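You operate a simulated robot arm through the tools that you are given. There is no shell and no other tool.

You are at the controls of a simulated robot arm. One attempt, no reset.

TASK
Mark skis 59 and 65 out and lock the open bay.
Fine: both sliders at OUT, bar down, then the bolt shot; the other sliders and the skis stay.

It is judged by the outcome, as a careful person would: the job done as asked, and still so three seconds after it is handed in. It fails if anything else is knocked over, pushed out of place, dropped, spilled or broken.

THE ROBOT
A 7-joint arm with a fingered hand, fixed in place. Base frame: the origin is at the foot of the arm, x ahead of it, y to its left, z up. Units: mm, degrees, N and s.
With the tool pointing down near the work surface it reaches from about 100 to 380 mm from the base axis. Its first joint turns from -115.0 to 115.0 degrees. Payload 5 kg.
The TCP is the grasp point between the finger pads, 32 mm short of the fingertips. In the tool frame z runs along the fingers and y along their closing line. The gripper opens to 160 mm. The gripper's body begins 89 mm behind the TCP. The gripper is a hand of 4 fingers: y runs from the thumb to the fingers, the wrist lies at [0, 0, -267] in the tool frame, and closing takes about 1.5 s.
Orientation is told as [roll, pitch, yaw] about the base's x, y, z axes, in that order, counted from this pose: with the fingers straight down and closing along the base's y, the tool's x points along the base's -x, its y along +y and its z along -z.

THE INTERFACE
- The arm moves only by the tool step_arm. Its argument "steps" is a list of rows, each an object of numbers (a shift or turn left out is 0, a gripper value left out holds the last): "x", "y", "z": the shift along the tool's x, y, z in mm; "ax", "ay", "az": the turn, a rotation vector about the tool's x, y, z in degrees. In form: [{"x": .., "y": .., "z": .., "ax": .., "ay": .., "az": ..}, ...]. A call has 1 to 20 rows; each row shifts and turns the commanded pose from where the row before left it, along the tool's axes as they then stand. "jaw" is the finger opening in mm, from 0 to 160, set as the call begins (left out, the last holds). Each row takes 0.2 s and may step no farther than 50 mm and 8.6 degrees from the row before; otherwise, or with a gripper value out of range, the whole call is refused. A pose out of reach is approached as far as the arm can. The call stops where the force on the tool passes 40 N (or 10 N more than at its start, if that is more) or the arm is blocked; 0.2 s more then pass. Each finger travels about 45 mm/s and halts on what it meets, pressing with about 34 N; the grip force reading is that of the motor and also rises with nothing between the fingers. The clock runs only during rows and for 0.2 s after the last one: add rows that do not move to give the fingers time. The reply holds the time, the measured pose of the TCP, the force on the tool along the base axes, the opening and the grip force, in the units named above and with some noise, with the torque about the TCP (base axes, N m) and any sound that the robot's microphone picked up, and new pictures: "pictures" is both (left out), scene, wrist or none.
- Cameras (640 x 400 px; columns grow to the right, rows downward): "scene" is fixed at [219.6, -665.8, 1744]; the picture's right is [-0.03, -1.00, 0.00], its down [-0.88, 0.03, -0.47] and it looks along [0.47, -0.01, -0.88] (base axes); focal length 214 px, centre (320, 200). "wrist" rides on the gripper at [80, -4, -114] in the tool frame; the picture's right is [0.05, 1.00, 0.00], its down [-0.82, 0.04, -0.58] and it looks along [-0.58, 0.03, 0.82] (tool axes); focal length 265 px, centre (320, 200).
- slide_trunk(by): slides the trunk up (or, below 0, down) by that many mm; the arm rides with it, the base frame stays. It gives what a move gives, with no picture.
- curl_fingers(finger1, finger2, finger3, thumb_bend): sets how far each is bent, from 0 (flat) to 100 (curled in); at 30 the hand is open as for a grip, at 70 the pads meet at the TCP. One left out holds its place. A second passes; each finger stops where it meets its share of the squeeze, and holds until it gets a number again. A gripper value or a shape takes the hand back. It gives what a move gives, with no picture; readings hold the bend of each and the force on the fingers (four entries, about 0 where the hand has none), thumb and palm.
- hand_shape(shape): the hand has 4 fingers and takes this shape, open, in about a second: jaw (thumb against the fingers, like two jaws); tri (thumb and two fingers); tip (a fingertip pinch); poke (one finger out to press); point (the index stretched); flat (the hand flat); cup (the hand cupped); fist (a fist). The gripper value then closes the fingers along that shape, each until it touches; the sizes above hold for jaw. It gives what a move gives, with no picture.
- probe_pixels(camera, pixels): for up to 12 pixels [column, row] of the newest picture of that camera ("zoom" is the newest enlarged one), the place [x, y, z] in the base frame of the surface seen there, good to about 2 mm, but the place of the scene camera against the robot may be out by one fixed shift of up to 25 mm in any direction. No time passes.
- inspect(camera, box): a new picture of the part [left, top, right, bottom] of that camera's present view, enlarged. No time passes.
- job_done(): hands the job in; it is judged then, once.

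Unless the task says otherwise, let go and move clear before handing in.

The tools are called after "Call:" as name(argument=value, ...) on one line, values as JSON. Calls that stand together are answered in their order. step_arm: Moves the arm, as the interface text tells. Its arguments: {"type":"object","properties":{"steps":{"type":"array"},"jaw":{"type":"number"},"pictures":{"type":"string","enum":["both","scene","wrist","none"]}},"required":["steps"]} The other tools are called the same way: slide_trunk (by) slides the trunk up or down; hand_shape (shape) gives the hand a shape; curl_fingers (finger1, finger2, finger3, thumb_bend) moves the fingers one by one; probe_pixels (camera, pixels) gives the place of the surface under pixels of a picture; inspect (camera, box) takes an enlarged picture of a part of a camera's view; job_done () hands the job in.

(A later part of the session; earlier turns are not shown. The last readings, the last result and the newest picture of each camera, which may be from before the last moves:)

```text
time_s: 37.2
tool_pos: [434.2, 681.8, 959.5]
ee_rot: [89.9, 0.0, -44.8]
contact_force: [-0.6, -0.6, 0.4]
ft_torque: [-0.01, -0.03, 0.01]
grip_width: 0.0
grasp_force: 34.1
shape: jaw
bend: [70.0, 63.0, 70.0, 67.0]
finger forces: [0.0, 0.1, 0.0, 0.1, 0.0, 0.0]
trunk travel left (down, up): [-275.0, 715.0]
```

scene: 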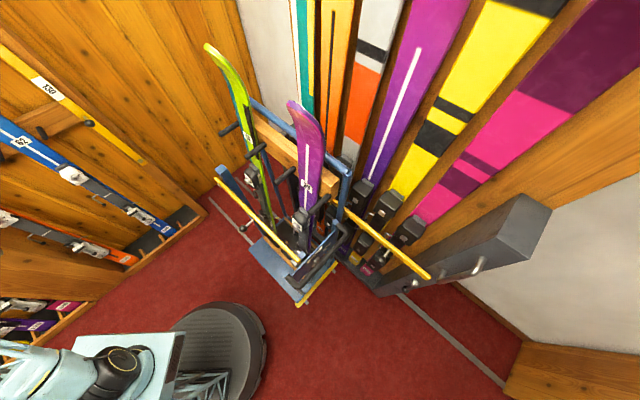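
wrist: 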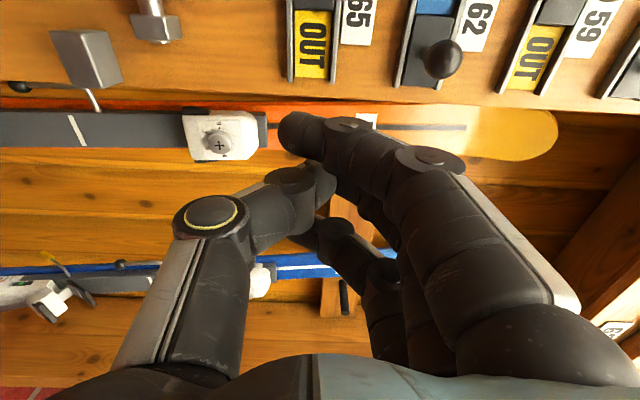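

Both 59 and 65 read OUT, at (532,55) and (313,40). Next is the bar, so I'll back away, roll the camera upright, and move right to view the raised bar and its knob.

Call:
step_arm(steps=[{"z": -30}, {"z": -30}, {"az": 8.2, "z": -20}, {"az": 8.2}, {"az": 8.2}, {"az": 8.2}, {"az": 8.2}, {"az": 8.2}, {"az": 8.2}, {"az": 8.2}, {"az": 8.2}, {"az": 8.2}, {"az": 8.0}], pictures="none")

Call:
slide_trunk(by=180)

Call:
step_arm(steps=[{"y": 40}, {"y": 40}, {"y": 40}, {"y": 40}, {"y": 40}, {"y": 40}, {"y": 40}, {"y": 40}], pictures="wrist")

```text
time_s: 40.0
tool_pos: [376.5, 624.3, 959.3]
ee_rot: [-42.6, 89.8, -177.5]
contact_force: [-0.3, -0.4, 1.0]
ft_torque: [-0.02, -0.01, -0.02]
grip_width: 0.0
grasp_force: 34.1
shape: jaw
bend: [70.0, 63.0, 70.0, 67.0]
finger forces: [0.0, 0.1, 0.0, 0.1, 0.1, 0.0]
trunk travel left (down, up): [-275.0, 715.0]
```

```text
time_s: 42.0
tool_pos: [377.0, 624.7, 1139.3]
ee_rot: [11.3, 89.8, -123.5]
contact_force: [-0.1, 0.1, 0.7]
ft_torque: [0.0, -0.03, 0.0]
grip_width: 0.0
grasp_force: 34.1
shape: jaw
bend: [70.0, 63.0, 70.0, 67.0]
finger forces: [0.0, 0.1, 0.0, 0.0, 0.1, 0.1]
trunk travel left (down, up): [-455.0, 535.0]
```

```text
time_s: 43.8
tool_pos: [604.9, 398.2, 1136.8]
ee_rot: [-11.0, 89.8, -145.8]
contact_force: [0.7, -0.5, 0.1]
ft_torque: [-0.02, -0.01, 0.02]
grip_width: 0.2
grasp_force: 33.5
shape: jaw
bend: [70.0, 63.0, 70.0, 67.0]
finger forces: [0.0, 0.0, 0.1, 0.1, 0.1, 0.0]
trunk travel left (down, up): [-455.0, 535.0]
```

wrist: 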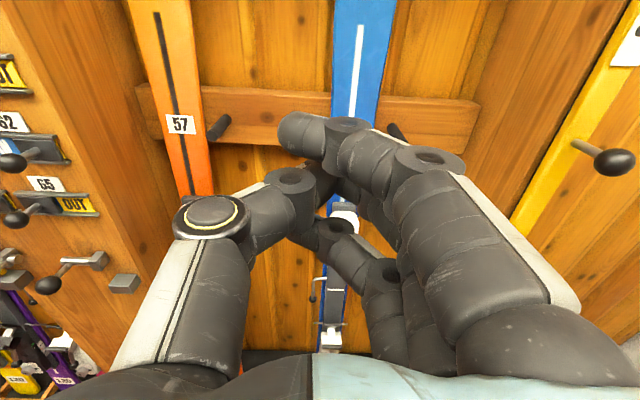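

The raised bar runs down the right at (560,150) with its ball knob at (613,162), and the rest block is at (124,283). I'll probe these.

Call:
probe_pixels(camera="wrist", pixels=[[613, 160], [582, 147], [595, 100], [560, 165], [530, 210], [575, 180], [540, 235], [520, 232], [124, 283], [47, 285], [80, 263], [97, 260]])

Call:
step_arm(steps=[{"y": 40}, {"y": 40}, {"y": 30}], pictures="both")

```text
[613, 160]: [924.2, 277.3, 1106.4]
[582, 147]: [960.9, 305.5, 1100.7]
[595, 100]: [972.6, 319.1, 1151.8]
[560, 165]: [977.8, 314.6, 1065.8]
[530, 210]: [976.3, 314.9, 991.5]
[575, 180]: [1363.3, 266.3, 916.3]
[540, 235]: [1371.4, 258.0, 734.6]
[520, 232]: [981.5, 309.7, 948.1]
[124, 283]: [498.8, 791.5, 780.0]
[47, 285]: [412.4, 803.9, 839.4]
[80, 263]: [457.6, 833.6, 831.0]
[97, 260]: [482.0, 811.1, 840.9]
```

```text
time_s: 44.6
tool_pos: [683.1, 321.3, 1137.9]
ee_rot: [11.3, 90.0, -123.5]
contact_force: [0.7, -0.1, -0.6]
ft_torque: [0.0, -0.02, 0.0]
grip_width: 0.0
grasp_force: 33.7
shape: jaw
bend: [70.0, 63.0, 70.0, 67.0]
finger forces: [0.1, 0.0, 0.0, 0.0, 0.0, 0.0]
trunk travel left (down, up): [-455.0, 535.0]
```

scene: 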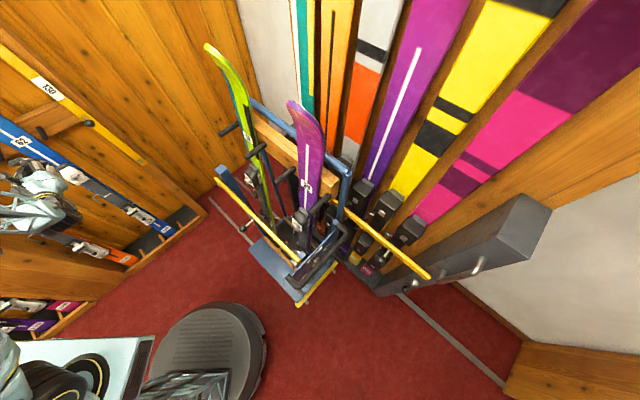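
wrist: 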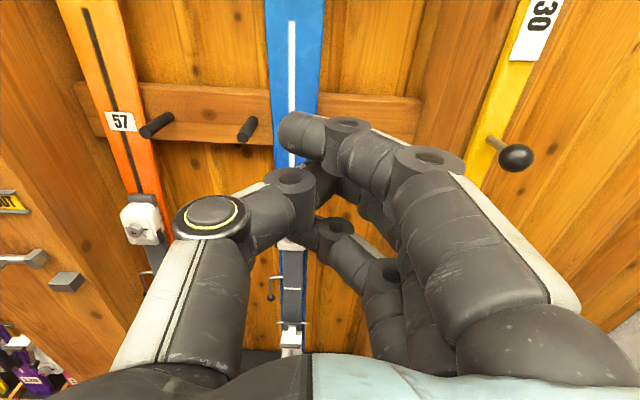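

The bar face is at u≈913, with the ball knob standing off it, centred near u≈863, v≈459, z≈1105; the pivot is low at about z≈810. I'll roll the hand (thumb below, fingers above), part-open it, and move toward the knob.

Call:
step_arm(jaw=80, steps=[{"az": -8.2}, {"az": -8.2}, {"az": -8.2}, {"az": -8.2}, {"az": -8.2}, {"az": -8.2}, {"az": -8.2}, {"az": -8.2}, {"az": -8.2}, {"az": -8.2}, {"az": -8.0}], pictures="wrist")

Call:
step_arm(steps=[{"x": -30}, {"x": -30}, {"x": -30}, {"x": -30}, {"x": -30}], pictures="both")

```text
time_s: 47.0
tool_pos: [683.3, 321.2, 1139.2]
ee_rot: [89.9, -0.1, -44.7]
contact_force: [0.6, -0.9, 0.4]
ft_torque: [-0.01, -0.01, -0.03]
grip_width: 79.3
grasp_force: 0.1
shape: jaw
bend: [72.0, 72.0, 72.0, 70.0]
finger forces: [0.1, 0.1, 0.1, 0.0, 0.1, 0.1]
trunk travel left (down, up): [-455.0, 535.0]
```

wrist: 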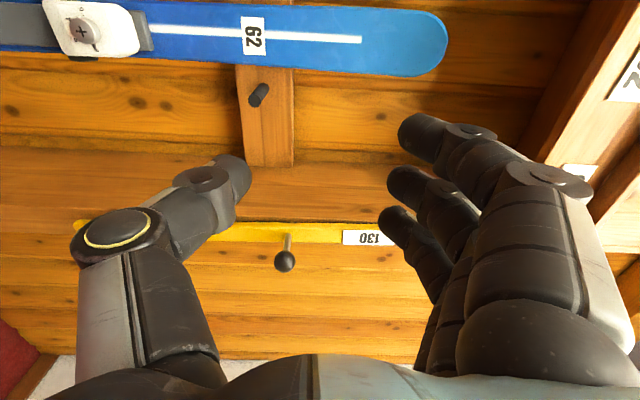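

```text
time_s: 48.2
tool_pos: [789.3, 214.7, 1140.5]
ee_rot: [90.0, -0.1, -44.8]
contact_force: [0.2, -0.2, -0.1]
ft_torque: [-0.01, -0.04, 0.03]
grip_width: 79.4
grasp_force: 0.0
shape: jaw
bend: [72.0, 72.0, 72.0, 70.0]
finger forces: [0.1, 0.1, 0.1, 0.1, 0.1, 0.0]
trunk travel left (down, up): [-455.0, 535.0]
```

scene: 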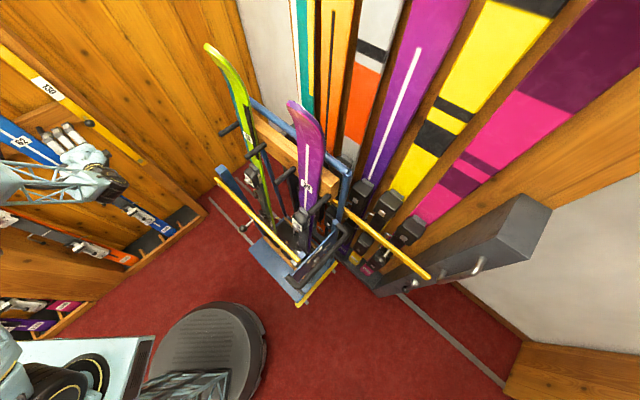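
wrist: 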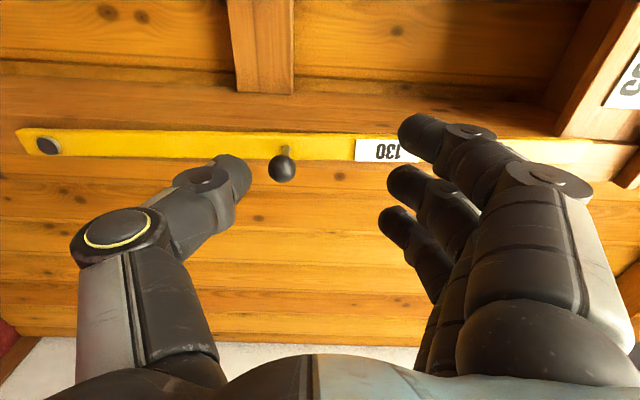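

Now the whole bar is visible: the pivot screw is at (48,145), the knob at (282,168), and the top runs past (600,150). I'll probe these for the arc.

Call:
probe_pixels(camera="wrist", pixels=[[48, 145], [24, 142], [282, 168], [275, 165], [285, 150], [310, 135], [310, 158], [200, 133], [200, 154], [580, 143], [592, 152], [100, 150]])

Call:
inspect(camera="wrist", box=[0, 60, 640, 260])

```text
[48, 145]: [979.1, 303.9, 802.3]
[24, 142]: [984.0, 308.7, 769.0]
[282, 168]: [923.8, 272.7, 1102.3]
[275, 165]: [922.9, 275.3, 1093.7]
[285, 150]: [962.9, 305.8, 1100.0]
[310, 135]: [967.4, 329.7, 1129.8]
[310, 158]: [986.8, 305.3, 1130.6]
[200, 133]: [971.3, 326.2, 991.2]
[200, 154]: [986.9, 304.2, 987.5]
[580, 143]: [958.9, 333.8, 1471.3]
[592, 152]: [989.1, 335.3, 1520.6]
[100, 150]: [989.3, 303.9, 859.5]
```

```text
1.00 times, centred on (320, 160) of wrist (not enlarged: the box is as wide or as high as the picture)
```

zoom: 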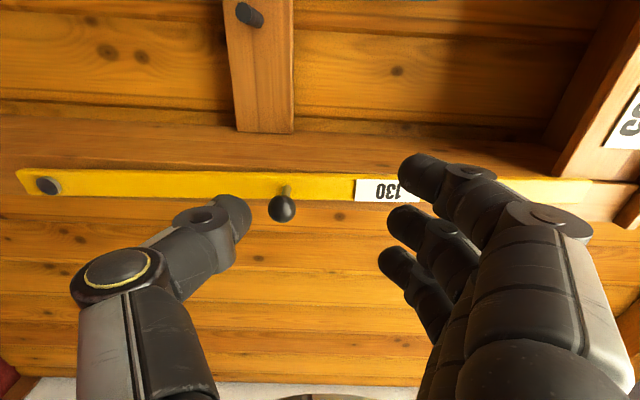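

The pivot is at v≈477, z≈802, and the knob centre at u≈861, v≈461, z≈1101, giving a 300 mm radius; final knob height is about 802. I'll line up with the knob and approach in stages.

Call:
step_arm(steps=[{"x": -28, "y": -19}, {"x": -27, "y": -20}, {"z": 25}, {"z": 25}, {"z": 25}], pictures="wrist")

```text
time_s: 49.4
tool_pos: [881.3, 230.2, 1100.2]
ee_rot: [90.0, -0.1, -44.8]
contact_force: [-0.2, 0.3, -0.7]
ft_torque: [0.0, -0.01, 0.03]
grip_width: 79.5
grasp_force: 0.1
shape: jaw
bend: [72.0, 72.0, 72.0, 70.0]
finger forces: [0.0, 0.0, 0.0, 0.1, 0.1, 0.1]
trunk travel left (down, up): [-455.0, 535.0]
```

wrist: 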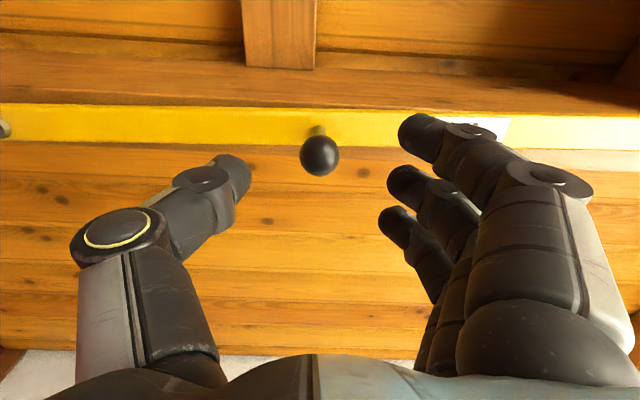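

The knob (319,155) is centred between the thumb and fingers, and the arm is keeping up. I'll advance the remaining ~72 mm.

Call:
step_arm(steps=[{"z": 20}, {"z": 20}, {"z": 18}, {"z": 14}], pictures="wrist")

```text
time_s: 50.4
tool_pos: [932.6, 281.9, 1100.4]
ee_rot: [89.9, -0.1, -44.9]
contact_force: [-0.3, 0.9, -0.2]
ft_torque: [0.02, 0.02, 0.01]
grip_width: 79.9
grasp_force: 0.0
shape: jaw
bend: [72.0, 72.0, 72.0, 70.0]
finger forces: [0.0, 0.0, 0.0, 0.1, 0.0, 0.0]
trunk travel left (down, up): [-455.0, 535.0]
```

wrist: 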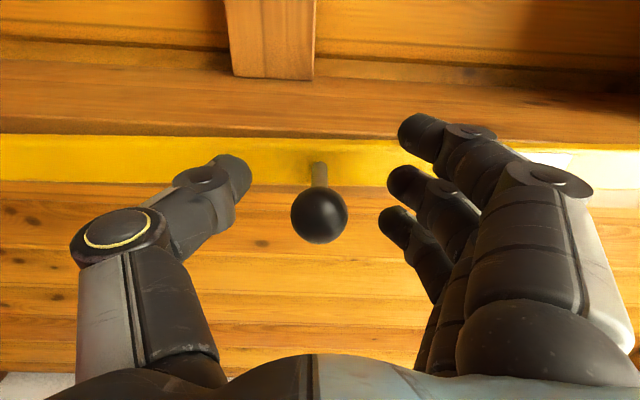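

The knob (319,215) sits between thumb and fingers, slightly off the TCP's projected point (320,200). I'll probe to refine before closing.

Call:
probe_pixels(camera="wrist", pixels=[[319, 215], [319, 192], [319, 238], [297, 215], [343, 215], [318, 172], [240, 175], [405, 185], [390, 220], [415, 135]])

```text
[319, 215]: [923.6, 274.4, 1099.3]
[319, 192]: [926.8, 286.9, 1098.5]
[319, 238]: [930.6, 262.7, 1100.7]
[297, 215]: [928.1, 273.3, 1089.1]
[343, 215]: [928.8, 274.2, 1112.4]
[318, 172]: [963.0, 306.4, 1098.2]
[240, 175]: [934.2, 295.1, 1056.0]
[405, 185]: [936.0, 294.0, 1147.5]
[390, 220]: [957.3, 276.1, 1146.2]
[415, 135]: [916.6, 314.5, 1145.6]
```

The ball's centre works out at u≈857, v≈466, z≈1100, so I'll shift 5 mm right and close on it.

Call:
step_arm(jaw=15, steps=[{"x": -5}, {}, {}, {}, {}, {}, {}, {}], pictures="wrist")

```text
time_s: 52.2
tool_pos: [935.5, 279.0, 1098.4]
ee_rot: [89.9, 0.0, -44.8]
contact_force: [-0.9, -1.4, -1.8]
ft_torque: [0.01, 0.06, 0.0]
grip_width: 15.7
grasp_force: 0.0
shape: jaw
bend: [72.0, 72.0, 72.0, 70.0]
finger forces: [0.1, 0.0, 0.0, 0.0, 0.8, 0.0]
trunk travel left (down, up): [-455.0, 535.0]
```

wrist: 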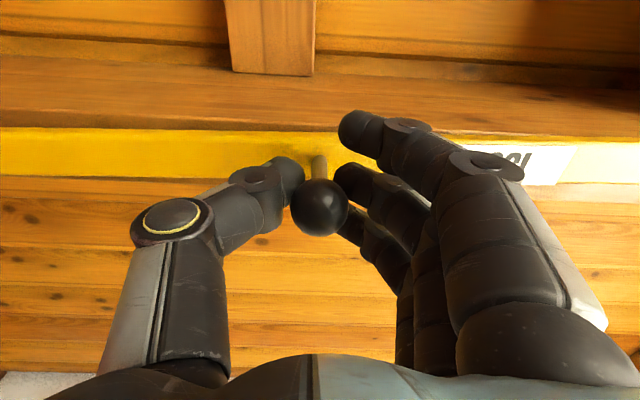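

The tips have passed the ball and now straddle the stem at (318,170) with a small gap. I'll close fully to grip the stem.

Call:
step_arm(jaw=0, steps=[{}, {}, {}, {}], pictures="wrist")

```text
time_s: 53.2
tool_pos: [935.8, 280.1, 1097.1]
ee_rot: [89.7, 0.1, -44.7]
contact_force: [2.8, 4.3, -13.0]
ft_torque: [0.13, -0.2, 0.02]
grip_width: 0.0
grasp_force: 34.2
shape: jaw
bend: [70.0, 70.0, 69.0, 72.0]
finger forces: [0.0, 14.7, 1.5, 0.1, 29.4, 0.0]
trunk travel left (down, up): [-455.0, 535.0]
```

wrist: 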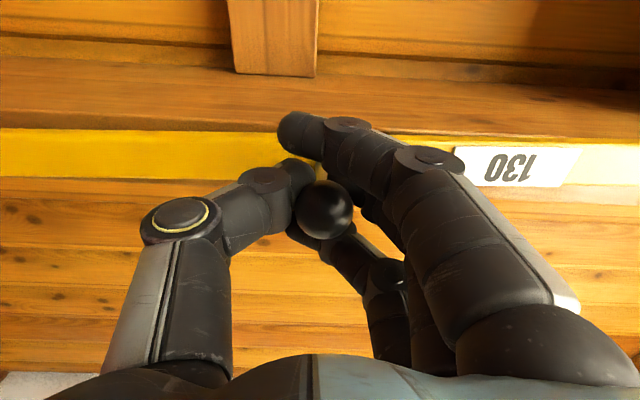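

The knob is caged by thumb, middle finger, index and ring (thumb 29 N). I'll relieve the slight vertical preload and start the arc with a few rows.

Call:
step_arm(steps=[{"y": -1.5}, {"x": 11, "y": -0.6}, {"x": 10.9, "y": -1.1}, {"x": 10.9, "y": -1.5}, {"x": 10.9, "y": -1.8}], pictures="wrist")

```text
time_s: 54.4
tool_pos: [904.7, 310.4, 1093.2]
ee_rot: [89.9, 0.0, -44.7]
contact_force: [7.9, 1.9, -10.2]
ft_torque: [0.07, -0.35, 0.1]
grip_width: 0.0
grasp_force: 34.5
shape: jaw
bend: [70.0, 70.0, 69.0, 72.0]
finger forces: [0.0, 17.3, 2.1, 0.0, 25.9, 0.1]
trunk travel left (down, up): [-455.0, 535.0]
```

wrist: 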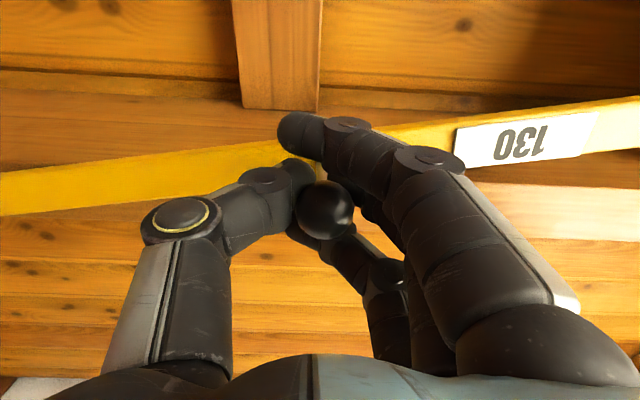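

The bar is tilting left with the hand and forces stay modest (~13 N). I'll continue along the arc.

Call:
step_arm(steps=[{"x": 21.4, "y": -4.9}, {"x": 21.0, "y": -6.5}, {"x": 20.5, "y": -8.0}, {"x": 19.9, "y": -9.4}, {"x": 19.1, "y": -10.9}, {"x": 18.3, "y": -12.2}], pictures="wrist")

```text
time_s: 55.8
tool_pos: [818.3, 395.4, 1040.3]
ee_rot: [89.9, 0.0, -44.7]
contact_force: [9.3, 7.4, -3.6]
ft_torque: [-0.01, -0.43, 0.22]
grip_width: 0.0
grasp_force: 34.0
shape: jaw
bend: [70.0, 70.0, 68.0, 72.0]
finger forces: [0.1, 18.3, 7.1, 0.0, 24.7, 0.0]
trunk travel left (down, up): [-455.0, 535.0]
```

wrist: 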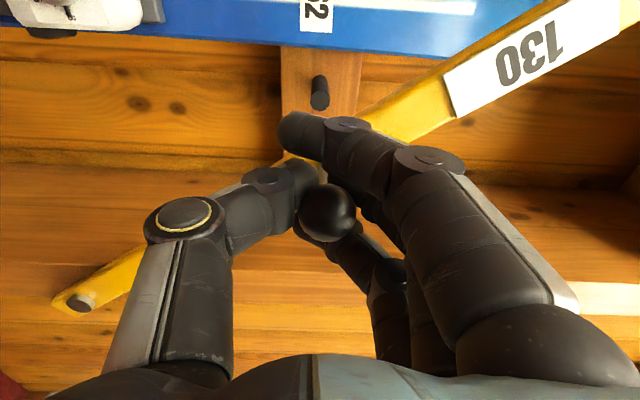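

The bar is about 37° past vertical with forces still low. I'll continue the arc down.

Call:
step_arm(steps=[{"x": 17.3, "y": -13.5}, {"x": 16.3, "y": -14.8}, {"x": 15.2, "y": -15.9}, {"x": 14.0, "y": -17.0}, {"x": 12.7, "y": -18.0}, {"x": 11.3, "y": -18.8}], pictures="wrist")

```text
time_s: 57.2
tool_pos: [756.2, 457.1, 942.0]
ee_rot: [89.9, -0.1, -44.6]
contact_force: [6.0, 27.9, 2.8]
ft_torque: [-0.18, -0.46, 0.63]
grip_width: 0.1
grasp_force: 33.9
shape: jaw
bend: [70.0, 69.0, 66.0, 72.0]
finger forces: [0.1, 28.6, 9.9, 0.0, 23.6, 0.0]
trunk travel left (down, up): [-455.0, 535.0]
```

wrist: 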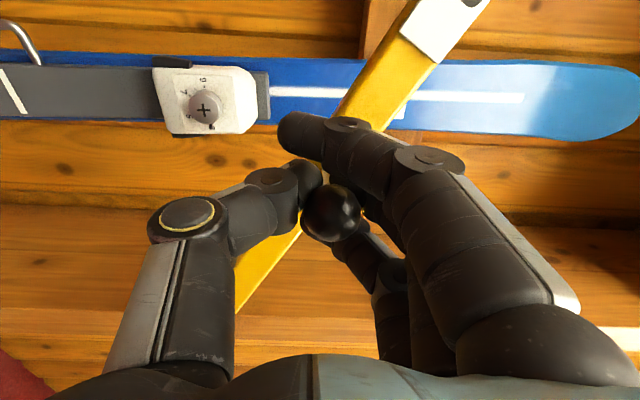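

Force rose to about 29 N (pulled forward about 24 N and left about 15 N), so I'm slightly off the knob's natural path. I'll relax toward those directions before going on.

Call:
step_arm(steps=[{"x": 2, "z": 2}, {"x": 1, "z": 2}], pictures="none")

```text
time_s: 57.8
tool_pos: [755.7, 459.0, 942.2]
ee_rot: [89.8, 0.1, -44.8]
contact_force: [-14.3, 4.8, 2.6]
ft_torque: [-0.06, -0.57, 0.43]
grip_width: 0.4
grasp_force: 33.9
shape: jaw
bend: [70.0, 70.0, 67.0, 72.0]
finger forces: [0.1, 29.9, 10.5, 0.1, 21.3, 0.0]
trunk travel left (down, up): [-455.0, 535.0]
```

The forward pull is relieved; a mild leftward pull remains. I'll continue the arc with a bit more left bias.

Call:
step_arm(steps=[{"x": 6.5, "y": -9.7}, {"x": 5.0, "y": -9.9}, {"x": 4.6, "y": -10.1}, {"x": 4.2, "y": -10.2}, {"x": 3.7, "y": -10.4}, {"x": 3.2, "y": -10.5}], pictures="wrist")

```text
time_s: 59.2
tool_pos: [738.4, 479.4, 883.2]
ee_rot: [89.8, 0.0, -44.8]
contact_force: [-4.5, 2.0, -0.7]
ft_torque: [-0.02, -0.45, 0.24]
grip_width: 0.0
grasp_force: 33.8
shape: jaw
bend: [70.0, 71.0, 67.0, 73.0]
finger forces: [0.0, 21.5, 11.5, 0.1, 21.8, 0.1]
trunk travel left (down, up): [-455.0, 535.0]
```

wrist: 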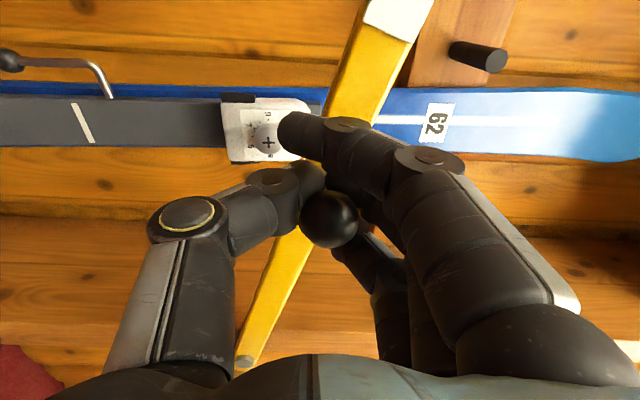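

Forces are low again (~5 N) and the bar is about 15° above horizontal. I'll continue down slowly.

Call:
step_arm(steps=[{"x": 2.4, "y": -10}, {"x": 2.1, "y": -10}, {"x": 1.7, "y": -10}, {"x": 1.3, "y": -10}, {"x": 1.0, "y": -10}, {"x": 0.6, "y": -10}], pictures="both")

```text
time_s: 60.6
tool_pos: [729.9, 486.8, 821.1]
ee_rot: [89.9, -0.1, -44.6]
contact_force: [-11.4, 25.7, -1.0]
ft_torque: [-0.2, -0.54, 0.76]
grip_width: 0.0
grasp_force: 34.3
shape: jaw
bend: [70.0, 71.0, 67.0, 73.0]
finger forces: [0.0, 35.1, 8.3, 0.0, 23.4, 0.0]
trunk travel left (down, up): [-455.0, 535.0]
```

scene: 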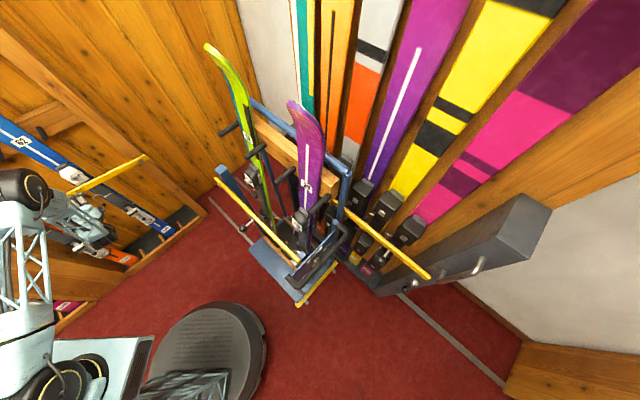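
wrist: 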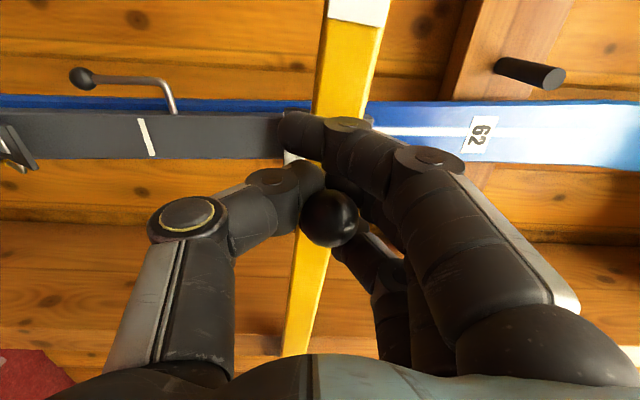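

There is a ~26 N leftward pull again, so I'll give way to the left and then lower the rest onto the block.

Call:
step_arm(steps=[{"x": 2, "z": 1}, {"x": 2}], pictures="none")

Call:
step_arm(steps=[{"y": -5}, {"y": -5}, {"y": -4}, {"y": -3}], pictures="wrist")

```text
time_s: 61.2
tool_pos: [730.3, 487.9, 823.0]
ee_rot: [89.9, -0.2, -44.9]
contact_force: [-12.8, 13.2, -0.2]
ft_torque: [-0.04, -0.52, 0.57]
grip_width: 0.3
grasp_force: 34.6
shape: jaw
bend: [70.0, 71.0, 67.0, 73.0]
finger forces: [0.0, 31.5, 9.8, 0.0, 20.5, 0.0]
trunk travel left (down, up): [-455.0, 535.0]
```

```text
time_s: 62.2
tool_pos: [728.5, 489.0, 806.5]
ee_rot: [89.9, 0.1, -44.7]
contact_force: [-11.3, 12.3, -1.1]
ft_torque: [-0.06, -0.49, 0.48]
grip_width: 0.0
grasp_force: 33.8
shape: jaw
bend: [70.0, 71.0, 67.0, 73.0]
finger forces: [0.1, 28.6, 9.8, 0.0, 21.0, 0.1]
trunk travel left (down, up): [-455.0, 535.0]
```

wrist: 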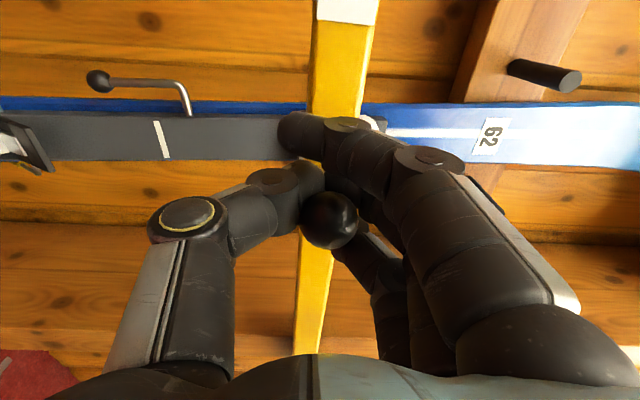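

The bar is nearly horizontal (TCP z 806) with no vertical resistance yet. I'll lower in small steps until the block takes it.

Call:
step_arm(steps=[{"y": -3}, {"y": -3}, {"y": -2}], pictures="none")

Call:
step_arm(steps=[{"y": -1}], pictures="both")

```text
time_s: 63.0
tool_pos: [729.3, 488.8, 798.1]
ee_rot: [89.9, 0.0, -44.7]
contact_force: [-11.6, 10.4, -0.7]
ft_torque: [-0.09, -0.45, 0.46]
grip_width: 0.2
grasp_force: 33.8
shape: jaw
bend: [70.0, 71.0, 67.0, 73.0]
finger forces: [0.0, 27.6, 9.7, 0.0, 20.9, 0.0]
trunk travel left (down, up): [-455.0, 535.0]
```

```text
time_s: 63.4
tool_pos: [729.1, 490.8, 796.9]
ee_rot: [89.9, -0.1, -44.7]
contact_force: [-10.9, 10.4, -0.7]
ft_torque: [-0.1, -0.49, 0.45]
grip_width: 0.0
grasp_force: 33.8
shape: jaw
bend: [70.0, 71.0, 67.0, 73.0]
finger forces: [0.1, 27.1, 9.7, 0.0, 20.8, 0.0]
trunk travel left (down, up): [-455.0, 535.0]
```

scene: 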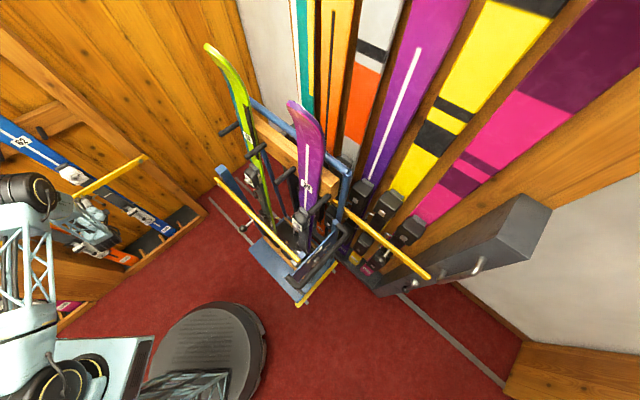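
wrist: 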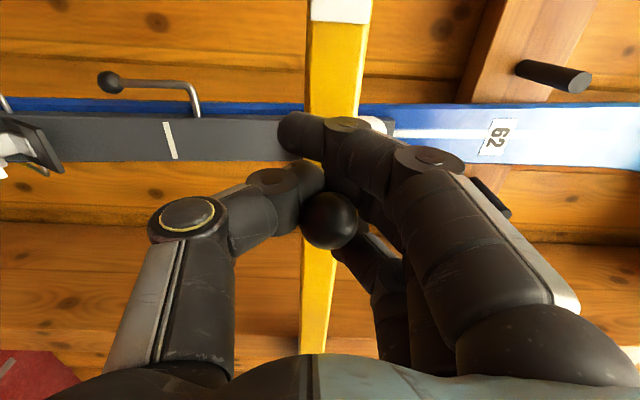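

The bar looks almost level (it runs straight up and down at columns 302-370). I'll probe along its edge to check the slope.

Call:
probe_pixels(camera="wrist", pixels=[[340, 10], [340, 40], [335, 90], [318, 270], [316, 300], [315, 340], [305, 300], [330, 300], [312, 60], [360, 60], [300, 335], [328, 220]])

```text
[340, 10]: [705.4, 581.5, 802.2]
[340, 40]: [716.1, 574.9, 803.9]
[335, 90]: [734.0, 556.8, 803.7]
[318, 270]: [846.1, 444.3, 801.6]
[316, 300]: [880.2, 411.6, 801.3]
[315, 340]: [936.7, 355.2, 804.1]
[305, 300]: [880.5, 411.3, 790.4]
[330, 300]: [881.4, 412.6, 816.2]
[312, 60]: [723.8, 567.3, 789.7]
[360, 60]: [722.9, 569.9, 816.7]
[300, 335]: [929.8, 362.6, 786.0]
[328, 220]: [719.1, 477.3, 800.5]
```

The bar reads level at z≈803. I'll press gently down another few millimetres to make sure it sits on the block.

Call:
step_arm(steps=[{"y": -1.5}, {"y": -1.5}], pictures="none")

Call:
step_arm(steps=[{"y": -1.5}, {"y": -1.5}], pictures="wrist")

```text
time_s: 64.0
tool_pos: [728.0, 490.6, 794.3]
ee_rot: [89.9, -0.2, -44.7]
contact_force: [-12.0, 8.3, 6.0]
ft_torque: [-0.03, -0.57, 0.38]
grip_width: 0.2
grasp_force: 33.9
shape: jaw
bend: [70.0, 71.0, 67.0, 73.0]
finger forces: [0.0, 28.2, 10.9, 0.0, 19.0, 0.0]
trunk travel left (down, up): [-455.0, 535.0]
```

```text
time_s: 64.6
tool_pos: [728.7, 489.6, 792.3]
ee_rot: [90.1, -0.1, -44.7]
contact_force: [-10.1, 15.8, 13.1]
ft_torque: [-0.05, -0.71, 0.5]
grip_width: 0.0
grasp_force: 33.8
shape: jaw
bend: [70.0, 71.0, 67.0, 73.0]
finger forces: [0.0, 32.1, 12.2, 0.0, 19.7, 0.0]
trunk travel left (down, up): [-455.0, 535.0]
```

wrist: 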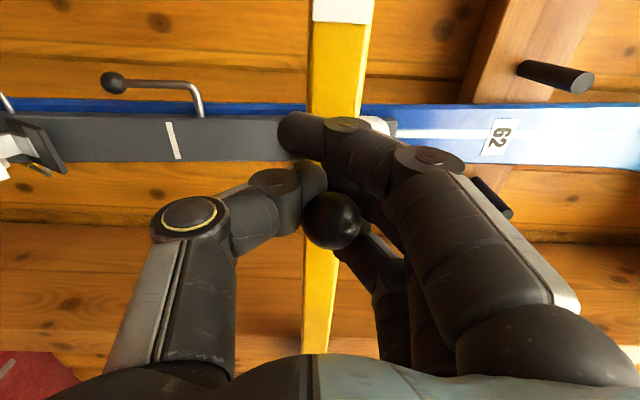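

Upward resistance of 13 N confirms the bar is seated on the block. I'll neutralise the load, open the hand and back straight out.

Call:
step_arm(steps=[{"y": 3}], pictures="none")

Call:
step_arm(jaw=80, steps=[{}, {}, {}, {}, {}, {}, {}], pictures="wrist")

```text
time_s: 65.0
tool_pos: [727.4, 489.1, 794.6]
ee_rot: [89.9, 0.0, -44.7]
contact_force: [-8.4, 19.8, 4.3]
ft_torque: [-0.02, -0.52, 0.55]
grip_width: 0.2
grasp_force: 34.4
shape: jaw
bend: [70.0, 71.0, 67.0, 72.0]
finger forces: [0.0, 30.4, 10.7, 0.0, 23.6, 0.1]
trunk travel left (down, up): [-455.0, 535.0]
```

```text
time_s: 66.6
tool_pos: [729.1, 489.6, 795.5]
ee_rot: [89.9, 0.0, -44.8]
contact_force: [-0.1, 0.1, 0.4]
ft_torque: [-0.01, -0.03, -0.01]
grip_width: 79.0
grasp_force: 0.0
shape: jaw
bend: [72.0, 72.0, 72.0, 70.0]
finger forces: [0.0, 0.1, 0.1, 0.1, 0.0, 0.1]
trunk travel left (down, up): [-455.0, 535.0]
```

wrist: 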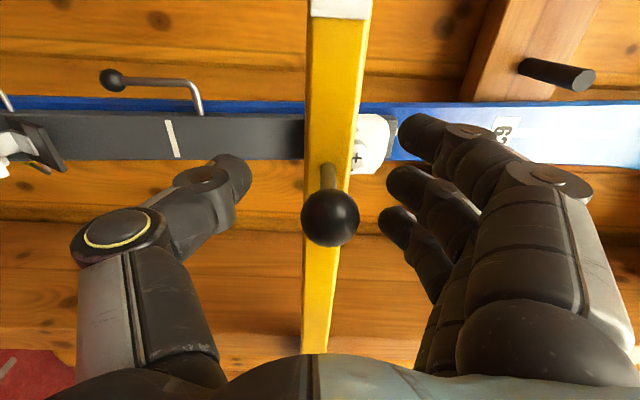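

The bar stays down on release, with the knob at (330,215). I'll back out and move left to look at the bolt.

Call:
step_arm(steps=[{"z": -30}, {"z": -30}, {"z": -40}, {"z": -40}, {"z": -20}, {"x": 40}, {"x": 45}, {"x": 45}, {"x": 45}, {"x": 45}, {"x": 45}], pictures="both")

```text
time_s: 69.0
tool_pos: [429.3, 562.4, 794.0]
ee_rot: [89.9, 0.0, -44.7]
contact_force: [-0.4, -0.1, 0.6]
ft_torque: [0.03, 0.02, 0.0]
grip_width: 79.4
grasp_force: 0.1
shape: jaw
bend: [72.0, 72.0, 72.0, 70.0]
finger forces: [0.0, 0.1, 0.0, 0.0, 0.1, 0.0]
trunk travel left (down, up): [-455.0, 535.0]
```

scene: 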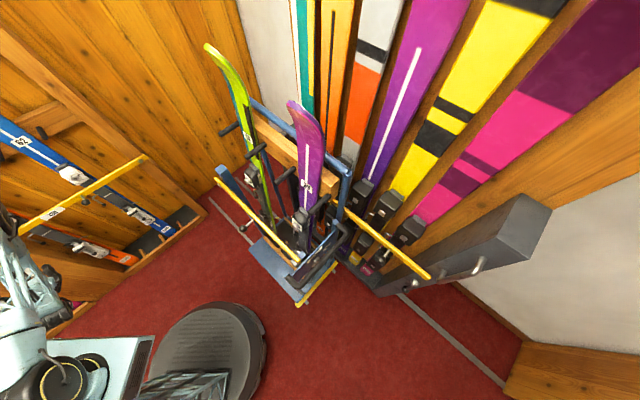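
wrist: 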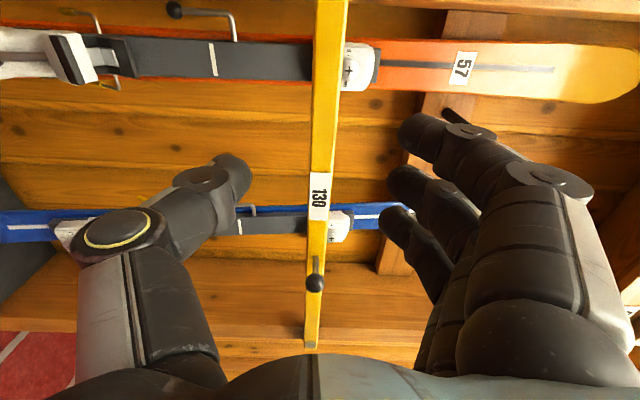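

The bar spans the bay level at (325,150). I'll continue left to face the bolt, raising to its height.

Call:
step_arm(steps=[{"x": 40, "y": 10}, {"x": 40, "y": 10}, {"x": 40, "y": 10}, {"x": 40, "y": 10}, {"x": 25, "y": 6}], pictures="wrist")

Call:
inspect(camera="wrist", box=[160, 0, 480, 200])

```text
time_s: 70.2
tool_pos: [297.4, 692.5, 840.4]
ee_rot: [89.9, 0.0, -44.7]
contact_force: [0.1, 0.3, -1.0]
ft_torque: [0.0, 0.0, 0.02]
grip_width: 79.5
grasp_force: 0.1
shape: jaw
bend: [72.0, 72.0, 72.0, 70.0]
finger forces: [0.0, 0.1, 0.1, 0.0, 0.0, 0.0]
trunk travel left (down, up): [-455.0, 535.0]
```

wrist: 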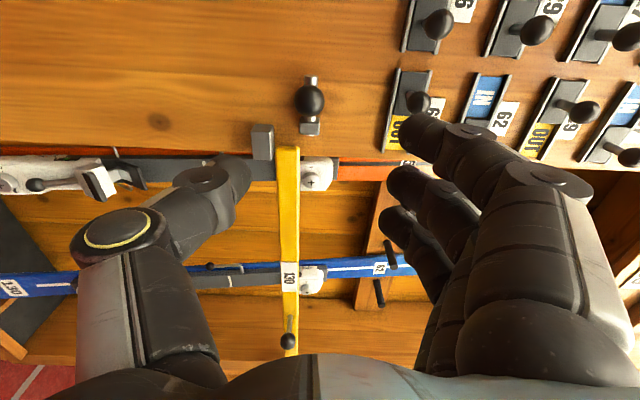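

```text
2.00 times, centred on (320, 100) of wrist
```

zoom: 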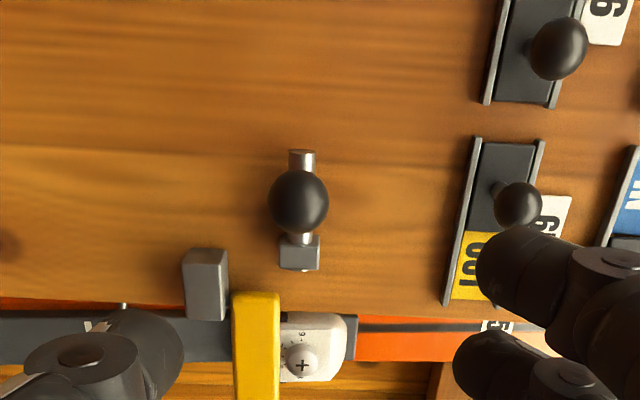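

The bolt's knob is at (310,98), with the rod above (left end (310,82)) and the guide at (310,130); the bar tip sits beside the block at (263,142). I'll probe them.

Call:
probe_pixels(camera="wrist", pixels=[[310, 98], [310, 88], [310, 110], [298, 98], [322, 98], [310, 79], [310, 118], [310, 130], [263, 142], [272, 135], [289, 150], [278, 165]])

Call:
probe_pixels(camera="wrist", pixels=[[268, 128], [270, 158], [255, 130], [280, 148], [297, 148], [279, 190], [299, 190], [420, 103], [303, 127], [317, 127], [310, 134], [150, 120]])

```text
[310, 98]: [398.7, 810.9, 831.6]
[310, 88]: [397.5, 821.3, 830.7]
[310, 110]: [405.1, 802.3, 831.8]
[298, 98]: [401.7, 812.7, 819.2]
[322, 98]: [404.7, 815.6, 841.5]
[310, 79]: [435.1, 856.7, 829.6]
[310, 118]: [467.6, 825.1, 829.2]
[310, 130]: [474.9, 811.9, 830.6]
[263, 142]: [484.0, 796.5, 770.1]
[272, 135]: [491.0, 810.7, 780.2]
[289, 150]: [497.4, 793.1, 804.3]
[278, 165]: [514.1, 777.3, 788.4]
```

```text
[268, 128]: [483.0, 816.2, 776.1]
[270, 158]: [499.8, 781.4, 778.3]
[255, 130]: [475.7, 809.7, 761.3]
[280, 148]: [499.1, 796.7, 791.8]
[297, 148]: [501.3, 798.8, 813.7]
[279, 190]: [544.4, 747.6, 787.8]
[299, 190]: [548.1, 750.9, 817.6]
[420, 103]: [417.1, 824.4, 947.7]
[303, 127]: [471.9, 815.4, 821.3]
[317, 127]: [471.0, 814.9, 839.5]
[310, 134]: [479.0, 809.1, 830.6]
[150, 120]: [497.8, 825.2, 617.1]
```

The bolt knob's centre is about u≈869, v≈-288, z≈831; the bar tip (v≈-210, z 788–818) lies below the rod line, so shooting the bolt right goes over it. I'll align and advance on the knob.

Call:
step_arm(jaw=70, steps=[{"x": 8.5, "y": -9.5}, {"z": 30}, {"z": 30}, {"z": 30}], pictures="wrist")

```text
time_s: 71.2
tool_pos: [355.2, 762.5, 831.9]
ee_rot: [89.9, 0.1, -44.8]
contact_force: [-0.6, -0.2, 0.8]
ft_torque: [-0.06, -0.02, -0.02]
grip_width: 71.1
grasp_force: 0.1
shape: jaw
bend: [73.0, 73.0, 73.0, 70.0]
finger forces: [0.0, 0.0, 0.1, 0.1, 0.0, 0.0]
trunk travel left (down, up): [-455.0, 535.0]
```

wrist: 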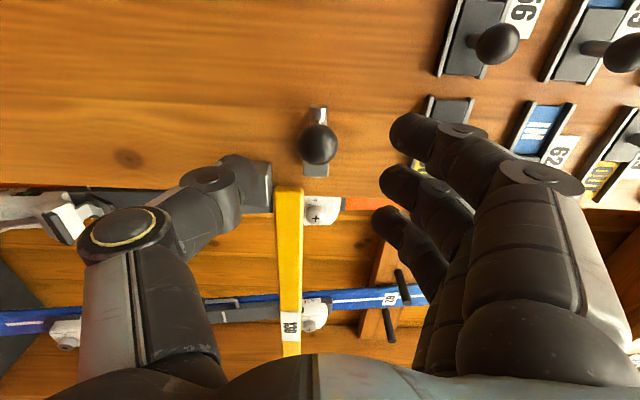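

The knob (318,145) is centred between thumb and fingers. I'll advance the remaining ~75 mm.

Call:
step_arm(steps=[{"z": 20}, {"z": 20}, {"z": 20}, {"z": 14}], pictures="wrist")

Call:
probe_pixels(camera="wrist", pixels=[[318, 205], [318, 190], [318, 225], [300, 205], [338, 205]])

```text
time_s: 72.2
tool_pos: [407.2, 814.2, 830.4]
ee_rot: [90.0, 0.0, -44.8]
contact_force: [-0.4, 0.3, 0.1]
ft_torque: [-0.01, 0.03, 0.0]
grip_width: 70.7
grasp_force: 0.1
shape: jaw
bend: [73.0, 73.0, 73.0, 70.0]
finger forces: [0.0, 0.0, 0.0, 0.0, 0.0, 0.0]
trunk travel left (down, up): [-455.0, 535.0]
```

wrist: 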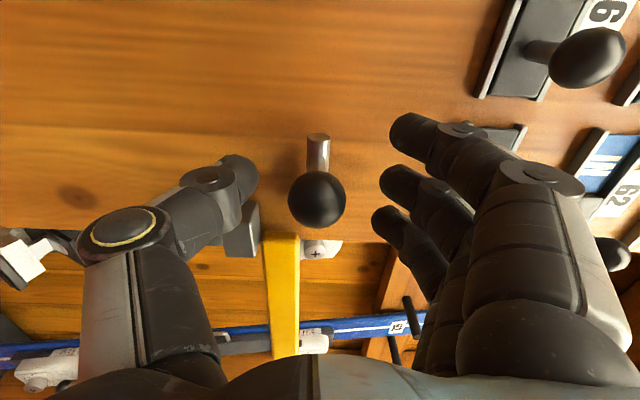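

```text
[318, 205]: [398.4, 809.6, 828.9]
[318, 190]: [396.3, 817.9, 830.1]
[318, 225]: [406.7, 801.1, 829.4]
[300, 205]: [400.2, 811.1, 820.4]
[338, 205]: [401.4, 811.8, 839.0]
```

The knob is within a few millimetres of the grasp point, and the thumb is short of the block in depth. I'll close on it.

Call:
step_arm(jaw=0, steps=[{"x": -2}, {}, {}, {}, {}, {}, {}, {}, {}], pictures="wrist")

```text
time_s: 74.2
tool_pos: [409.9, 813.7, 827.5]
ee_rot: [89.7, -0.1, -44.8]
contact_force: [7.5, 7.3, -21.5]
ft_torque: [-0.07, 0.1, 0.0]
grip_width: 3.8
grasp_force: 34.0
shape: jaw
bend: [70.0, 71.0, 70.0, 71.0]
finger forces: [0.0, 10.4, 0.0, 0.1, 32.2, 0.1]
trunk travel left (down, up): [-455.0, 535.0]
```

wrist: 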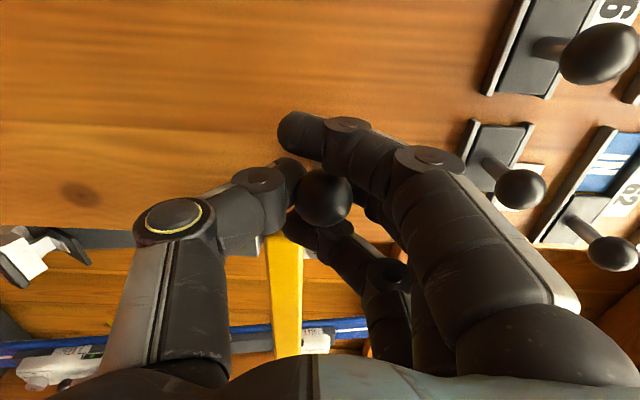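

The knob is caged, with a 21 N vertical imbalance from the thumb. I'll ease down 2.5 mm and then slide the bolt right.

Call:
step_arm(steps=[{"y": -1.5}, {"y": -1.5}], pictures="none")

Call:
step_arm(steps=[{"x": -4}, {"x": -4}, {"x": -4}, {"x": -4}], pictures="wrist")

```text
time_s: 74.8
tool_pos: [409.6, 814.2, 826.7]
ee_rot: [89.9, 0.0, -44.8]
contact_force: [8.0, 6.0, -12.3]
ft_torque: [-0.05, 0.02, -0.05]
grip_width: 3.7
grasp_force: 33.4
shape: jaw
bend: [70.0, 71.0, 70.0, 71.0]
finger forces: [0.0, 11.0, 0.1, 0.0, 26.6, 0.0]
trunk travel left (down, up): [-455.0, 535.0]
```

```text
time_s: 75.8
tool_pos: [421.5, 802.4, 825.1]
ee_rot: [89.8, -0.2, -44.8]
contact_force: [10.7, 11.5, -8.3]
ft_torque: [0.04, -0.05, -0.01]
grip_width: 3.3
grasp_force: 34.2
shape: jaw
bend: [70.0, 70.0, 70.0, 71.0]
finger forces: [0.0, 12.4, 0.0, 0.0, 27.0, 0.0]
trunk travel left (down, up): [-455.0, 535.0]
```

wrist: 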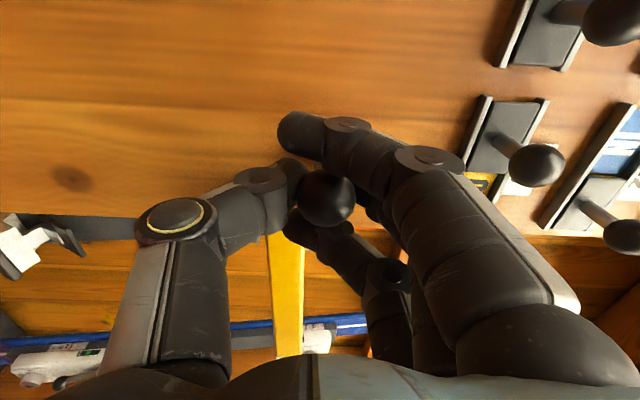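

The knob is travelling with the hand at low force. I'll keep sliding right until it meets its stop.

Call:
step_arm(steps=[{"x": -4}, {"x": -4}, {"x": -3}, {"x": -3}, {"x": -3}], pictures="wrist")

```text
time_s: 77.0
tool_pos: [431.3, 790.1, 825.3]
ee_rot: [89.7, -0.2, -44.9]
contact_force: [12.4, 13.9, -8.9]
ft_torque: [0.02, -0.09, -0.03]
grip_width: 3.1
grasp_force: 34.0
shape: jaw
bend: [70.0, 70.0, 70.0, 71.0]
finger forces: [0.0, 12.6, 0.1, 0.0, 27.6, 0.0]
trunk travel left (down, up): [-455.0, 535.0]
```

wrist: 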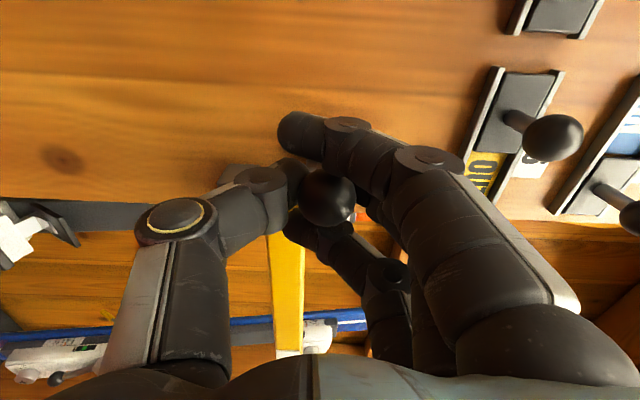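

It has moved 33 mm in total with no lateral resistance yet. I'll carry on in small steps.

Call:
step_arm(steps=[{"x": -3}, {"x": -3}, {"x": -2}], pictures="none")

Call:
step_arm(steps=[{"x": -2}, {"x": -2}], pictures="wrist")

```text
time_s: 77.8
tool_pos: [436.1, 785.5, 823.9]
ee_rot: [89.8, 0.0, -44.6]
contact_force: [8.1, 14.5, -8.8]
ft_torque: [0.02, -0.03, 0.04]
grip_width: 3.2
grasp_force: 33.8
shape: jaw
bend: [70.0, 70.0, 70.0, 71.0]
finger forces: [0.1, 12.2, 0.1, 0.0, 27.3, 0.1]
trunk travel left (down, up): [-455.0, 535.0]
```

```text
time_s: 78.4
tool_pos: [438.8, 785.0, 825.2]
ee_rot: [89.6, -0.1, -44.6]
contact_force: [-2.5, 23.0, -7.0]
ft_torque: [0.05, 0.02, 0.24]
grip_width: 2.9
grasp_force: 34.4
shape: jaw
bend: [70.0, 70.0, 70.0, 71.0]
finger forces: [0.0, 13.2, 0.0, 0.0, 25.6, 0.0]
trunk travel left (down, up): [-455.0, 535.0]
```

wrist: 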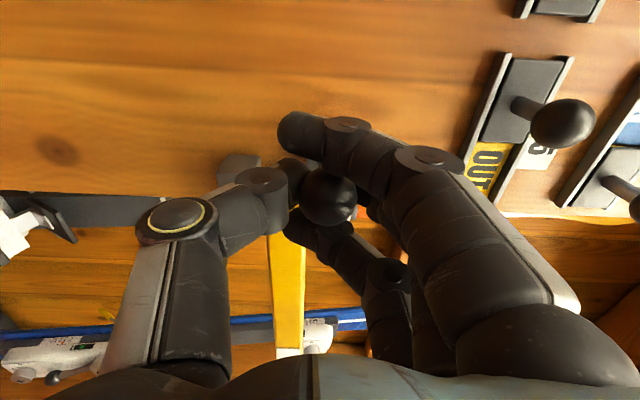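

A lateral resistance of about 18 N shows the bolt has hit its stop after ~40 mm. I'll nudge once more, then ease off, release, and look.

Call:
step_arm(steps=[{"x": -1}, {}], pictures="none")

Call:
step_arm(steps=[{"x": 2, "z": 1}, {"x": 1}], pictures="none")

Call:
step_arm(jaw=70, steps=[{}, {}, {}, {}, {}, {}], pictures="wrist")

```text
time_s: 79.0
tool_pos: [440.3, 782.8, 825.8]
ee_rot: [89.8, -0.2, -44.8]
contact_force: [-5.8, 20.9, -10.8]
ft_torque: [0.01, -0.01, 0.19]
grip_width: 2.4
grasp_force: 34.0
shape: jaw
bend: [70.0, 70.0, 70.0, 71.0]
finger forces: [0.1, 12.0, 0.1, 0.0, 22.8, 0.1]
trunk travel left (down, up): [-455.0, 535.0]
```

```text
time_s: 79.6
tool_pos: [442.4, 781.8, 826.9]
ee_rot: [89.7, -0.2, -44.9]
contact_force: [10.9, 15.3, -18.8]
ft_torque: [-0.09, 0.01, -0.02]
grip_width: 2.4
grasp_force: 34.2
shape: jaw
bend: [70.0, 70.0, 70.0, 71.0]
finger forces: [1.8, 12.3, 0.1, 0.1, 29.6, 0.0]
trunk travel left (down, up): [-455.0, 535.0]
```

```text
time_s: 81.0
tool_pos: [439.4, 783.3, 826.0]
ee_rot: [89.9, 0.0, -44.8]
contact_force: [0.0, -0.6, -0.4]
ft_torque: [0.02, -0.01, 0.0]
grip_width: 69.7
grasp_force: 0.0
shape: jaw
bend: [73.0, 73.0, 73.0, 70.0]
finger forces: [0.0, 0.1, 0.0, 0.0, 0.0, 0.0]
trunk travel left (down, up): [-455.0, 535.0]
```

wrist: 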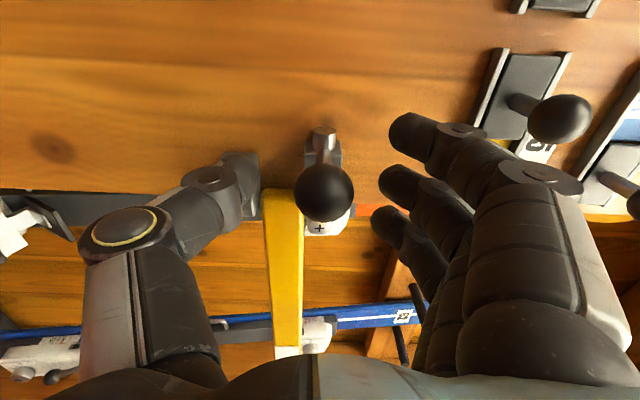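

The knob (323,192) has released with the rod moved into the guide. I'll back straight out and check the bolt from a distance.

Call:
step_arm(steps=[{"z": -20}, {"z": -30}, {"z": -30}, {"z": -40}, {"z": -40}, {"z": -30, "x": 20}], pictures="both")

Call:
inspect(camera="wrist", box=[200, 40, 440, 190])

```text
time_s: 82.4
tool_pos: [291.3, 662.5, 828.0]
ee_rot: [89.8, 0.0, -44.8]
contact_force: [-0.4, -0.4, -0.9]
ft_torque: [-0.02, -0.01, 0.01]
grip_width: 69.4
grasp_force: 0.0
shape: jaw
bend: [73.0, 73.0, 73.0, 70.0]
finger forces: [0.0, 0.0, 0.0, 0.1, 0.0, 0.0]
trunk travel left (down, up): [-455.0, 535.0]
```

scene: 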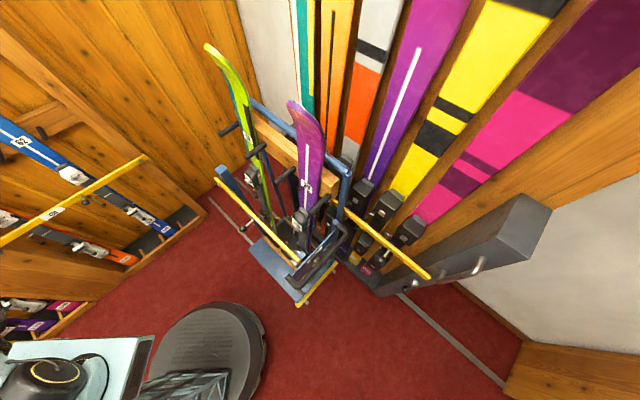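
wrist: 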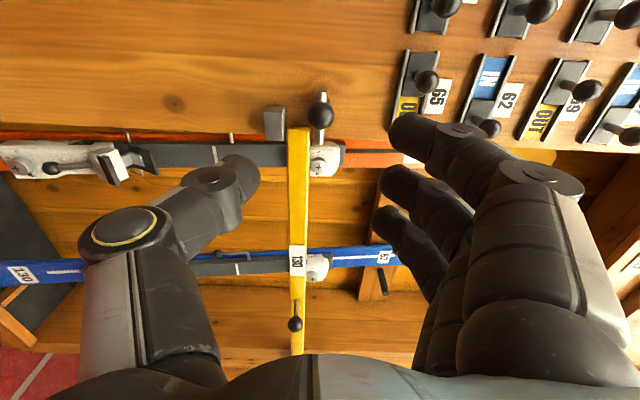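

```text
2.67 times, centred on (320, 115) of wrist
```

zoom: 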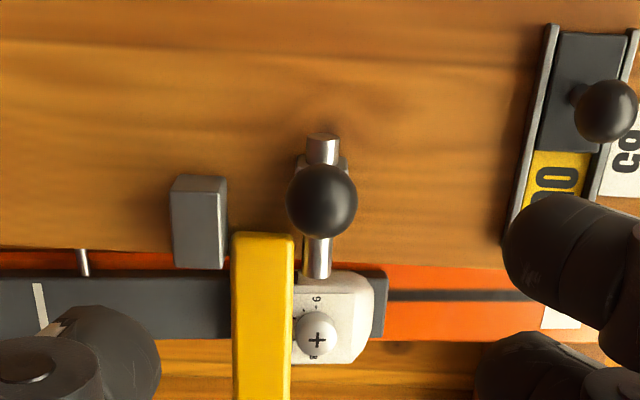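

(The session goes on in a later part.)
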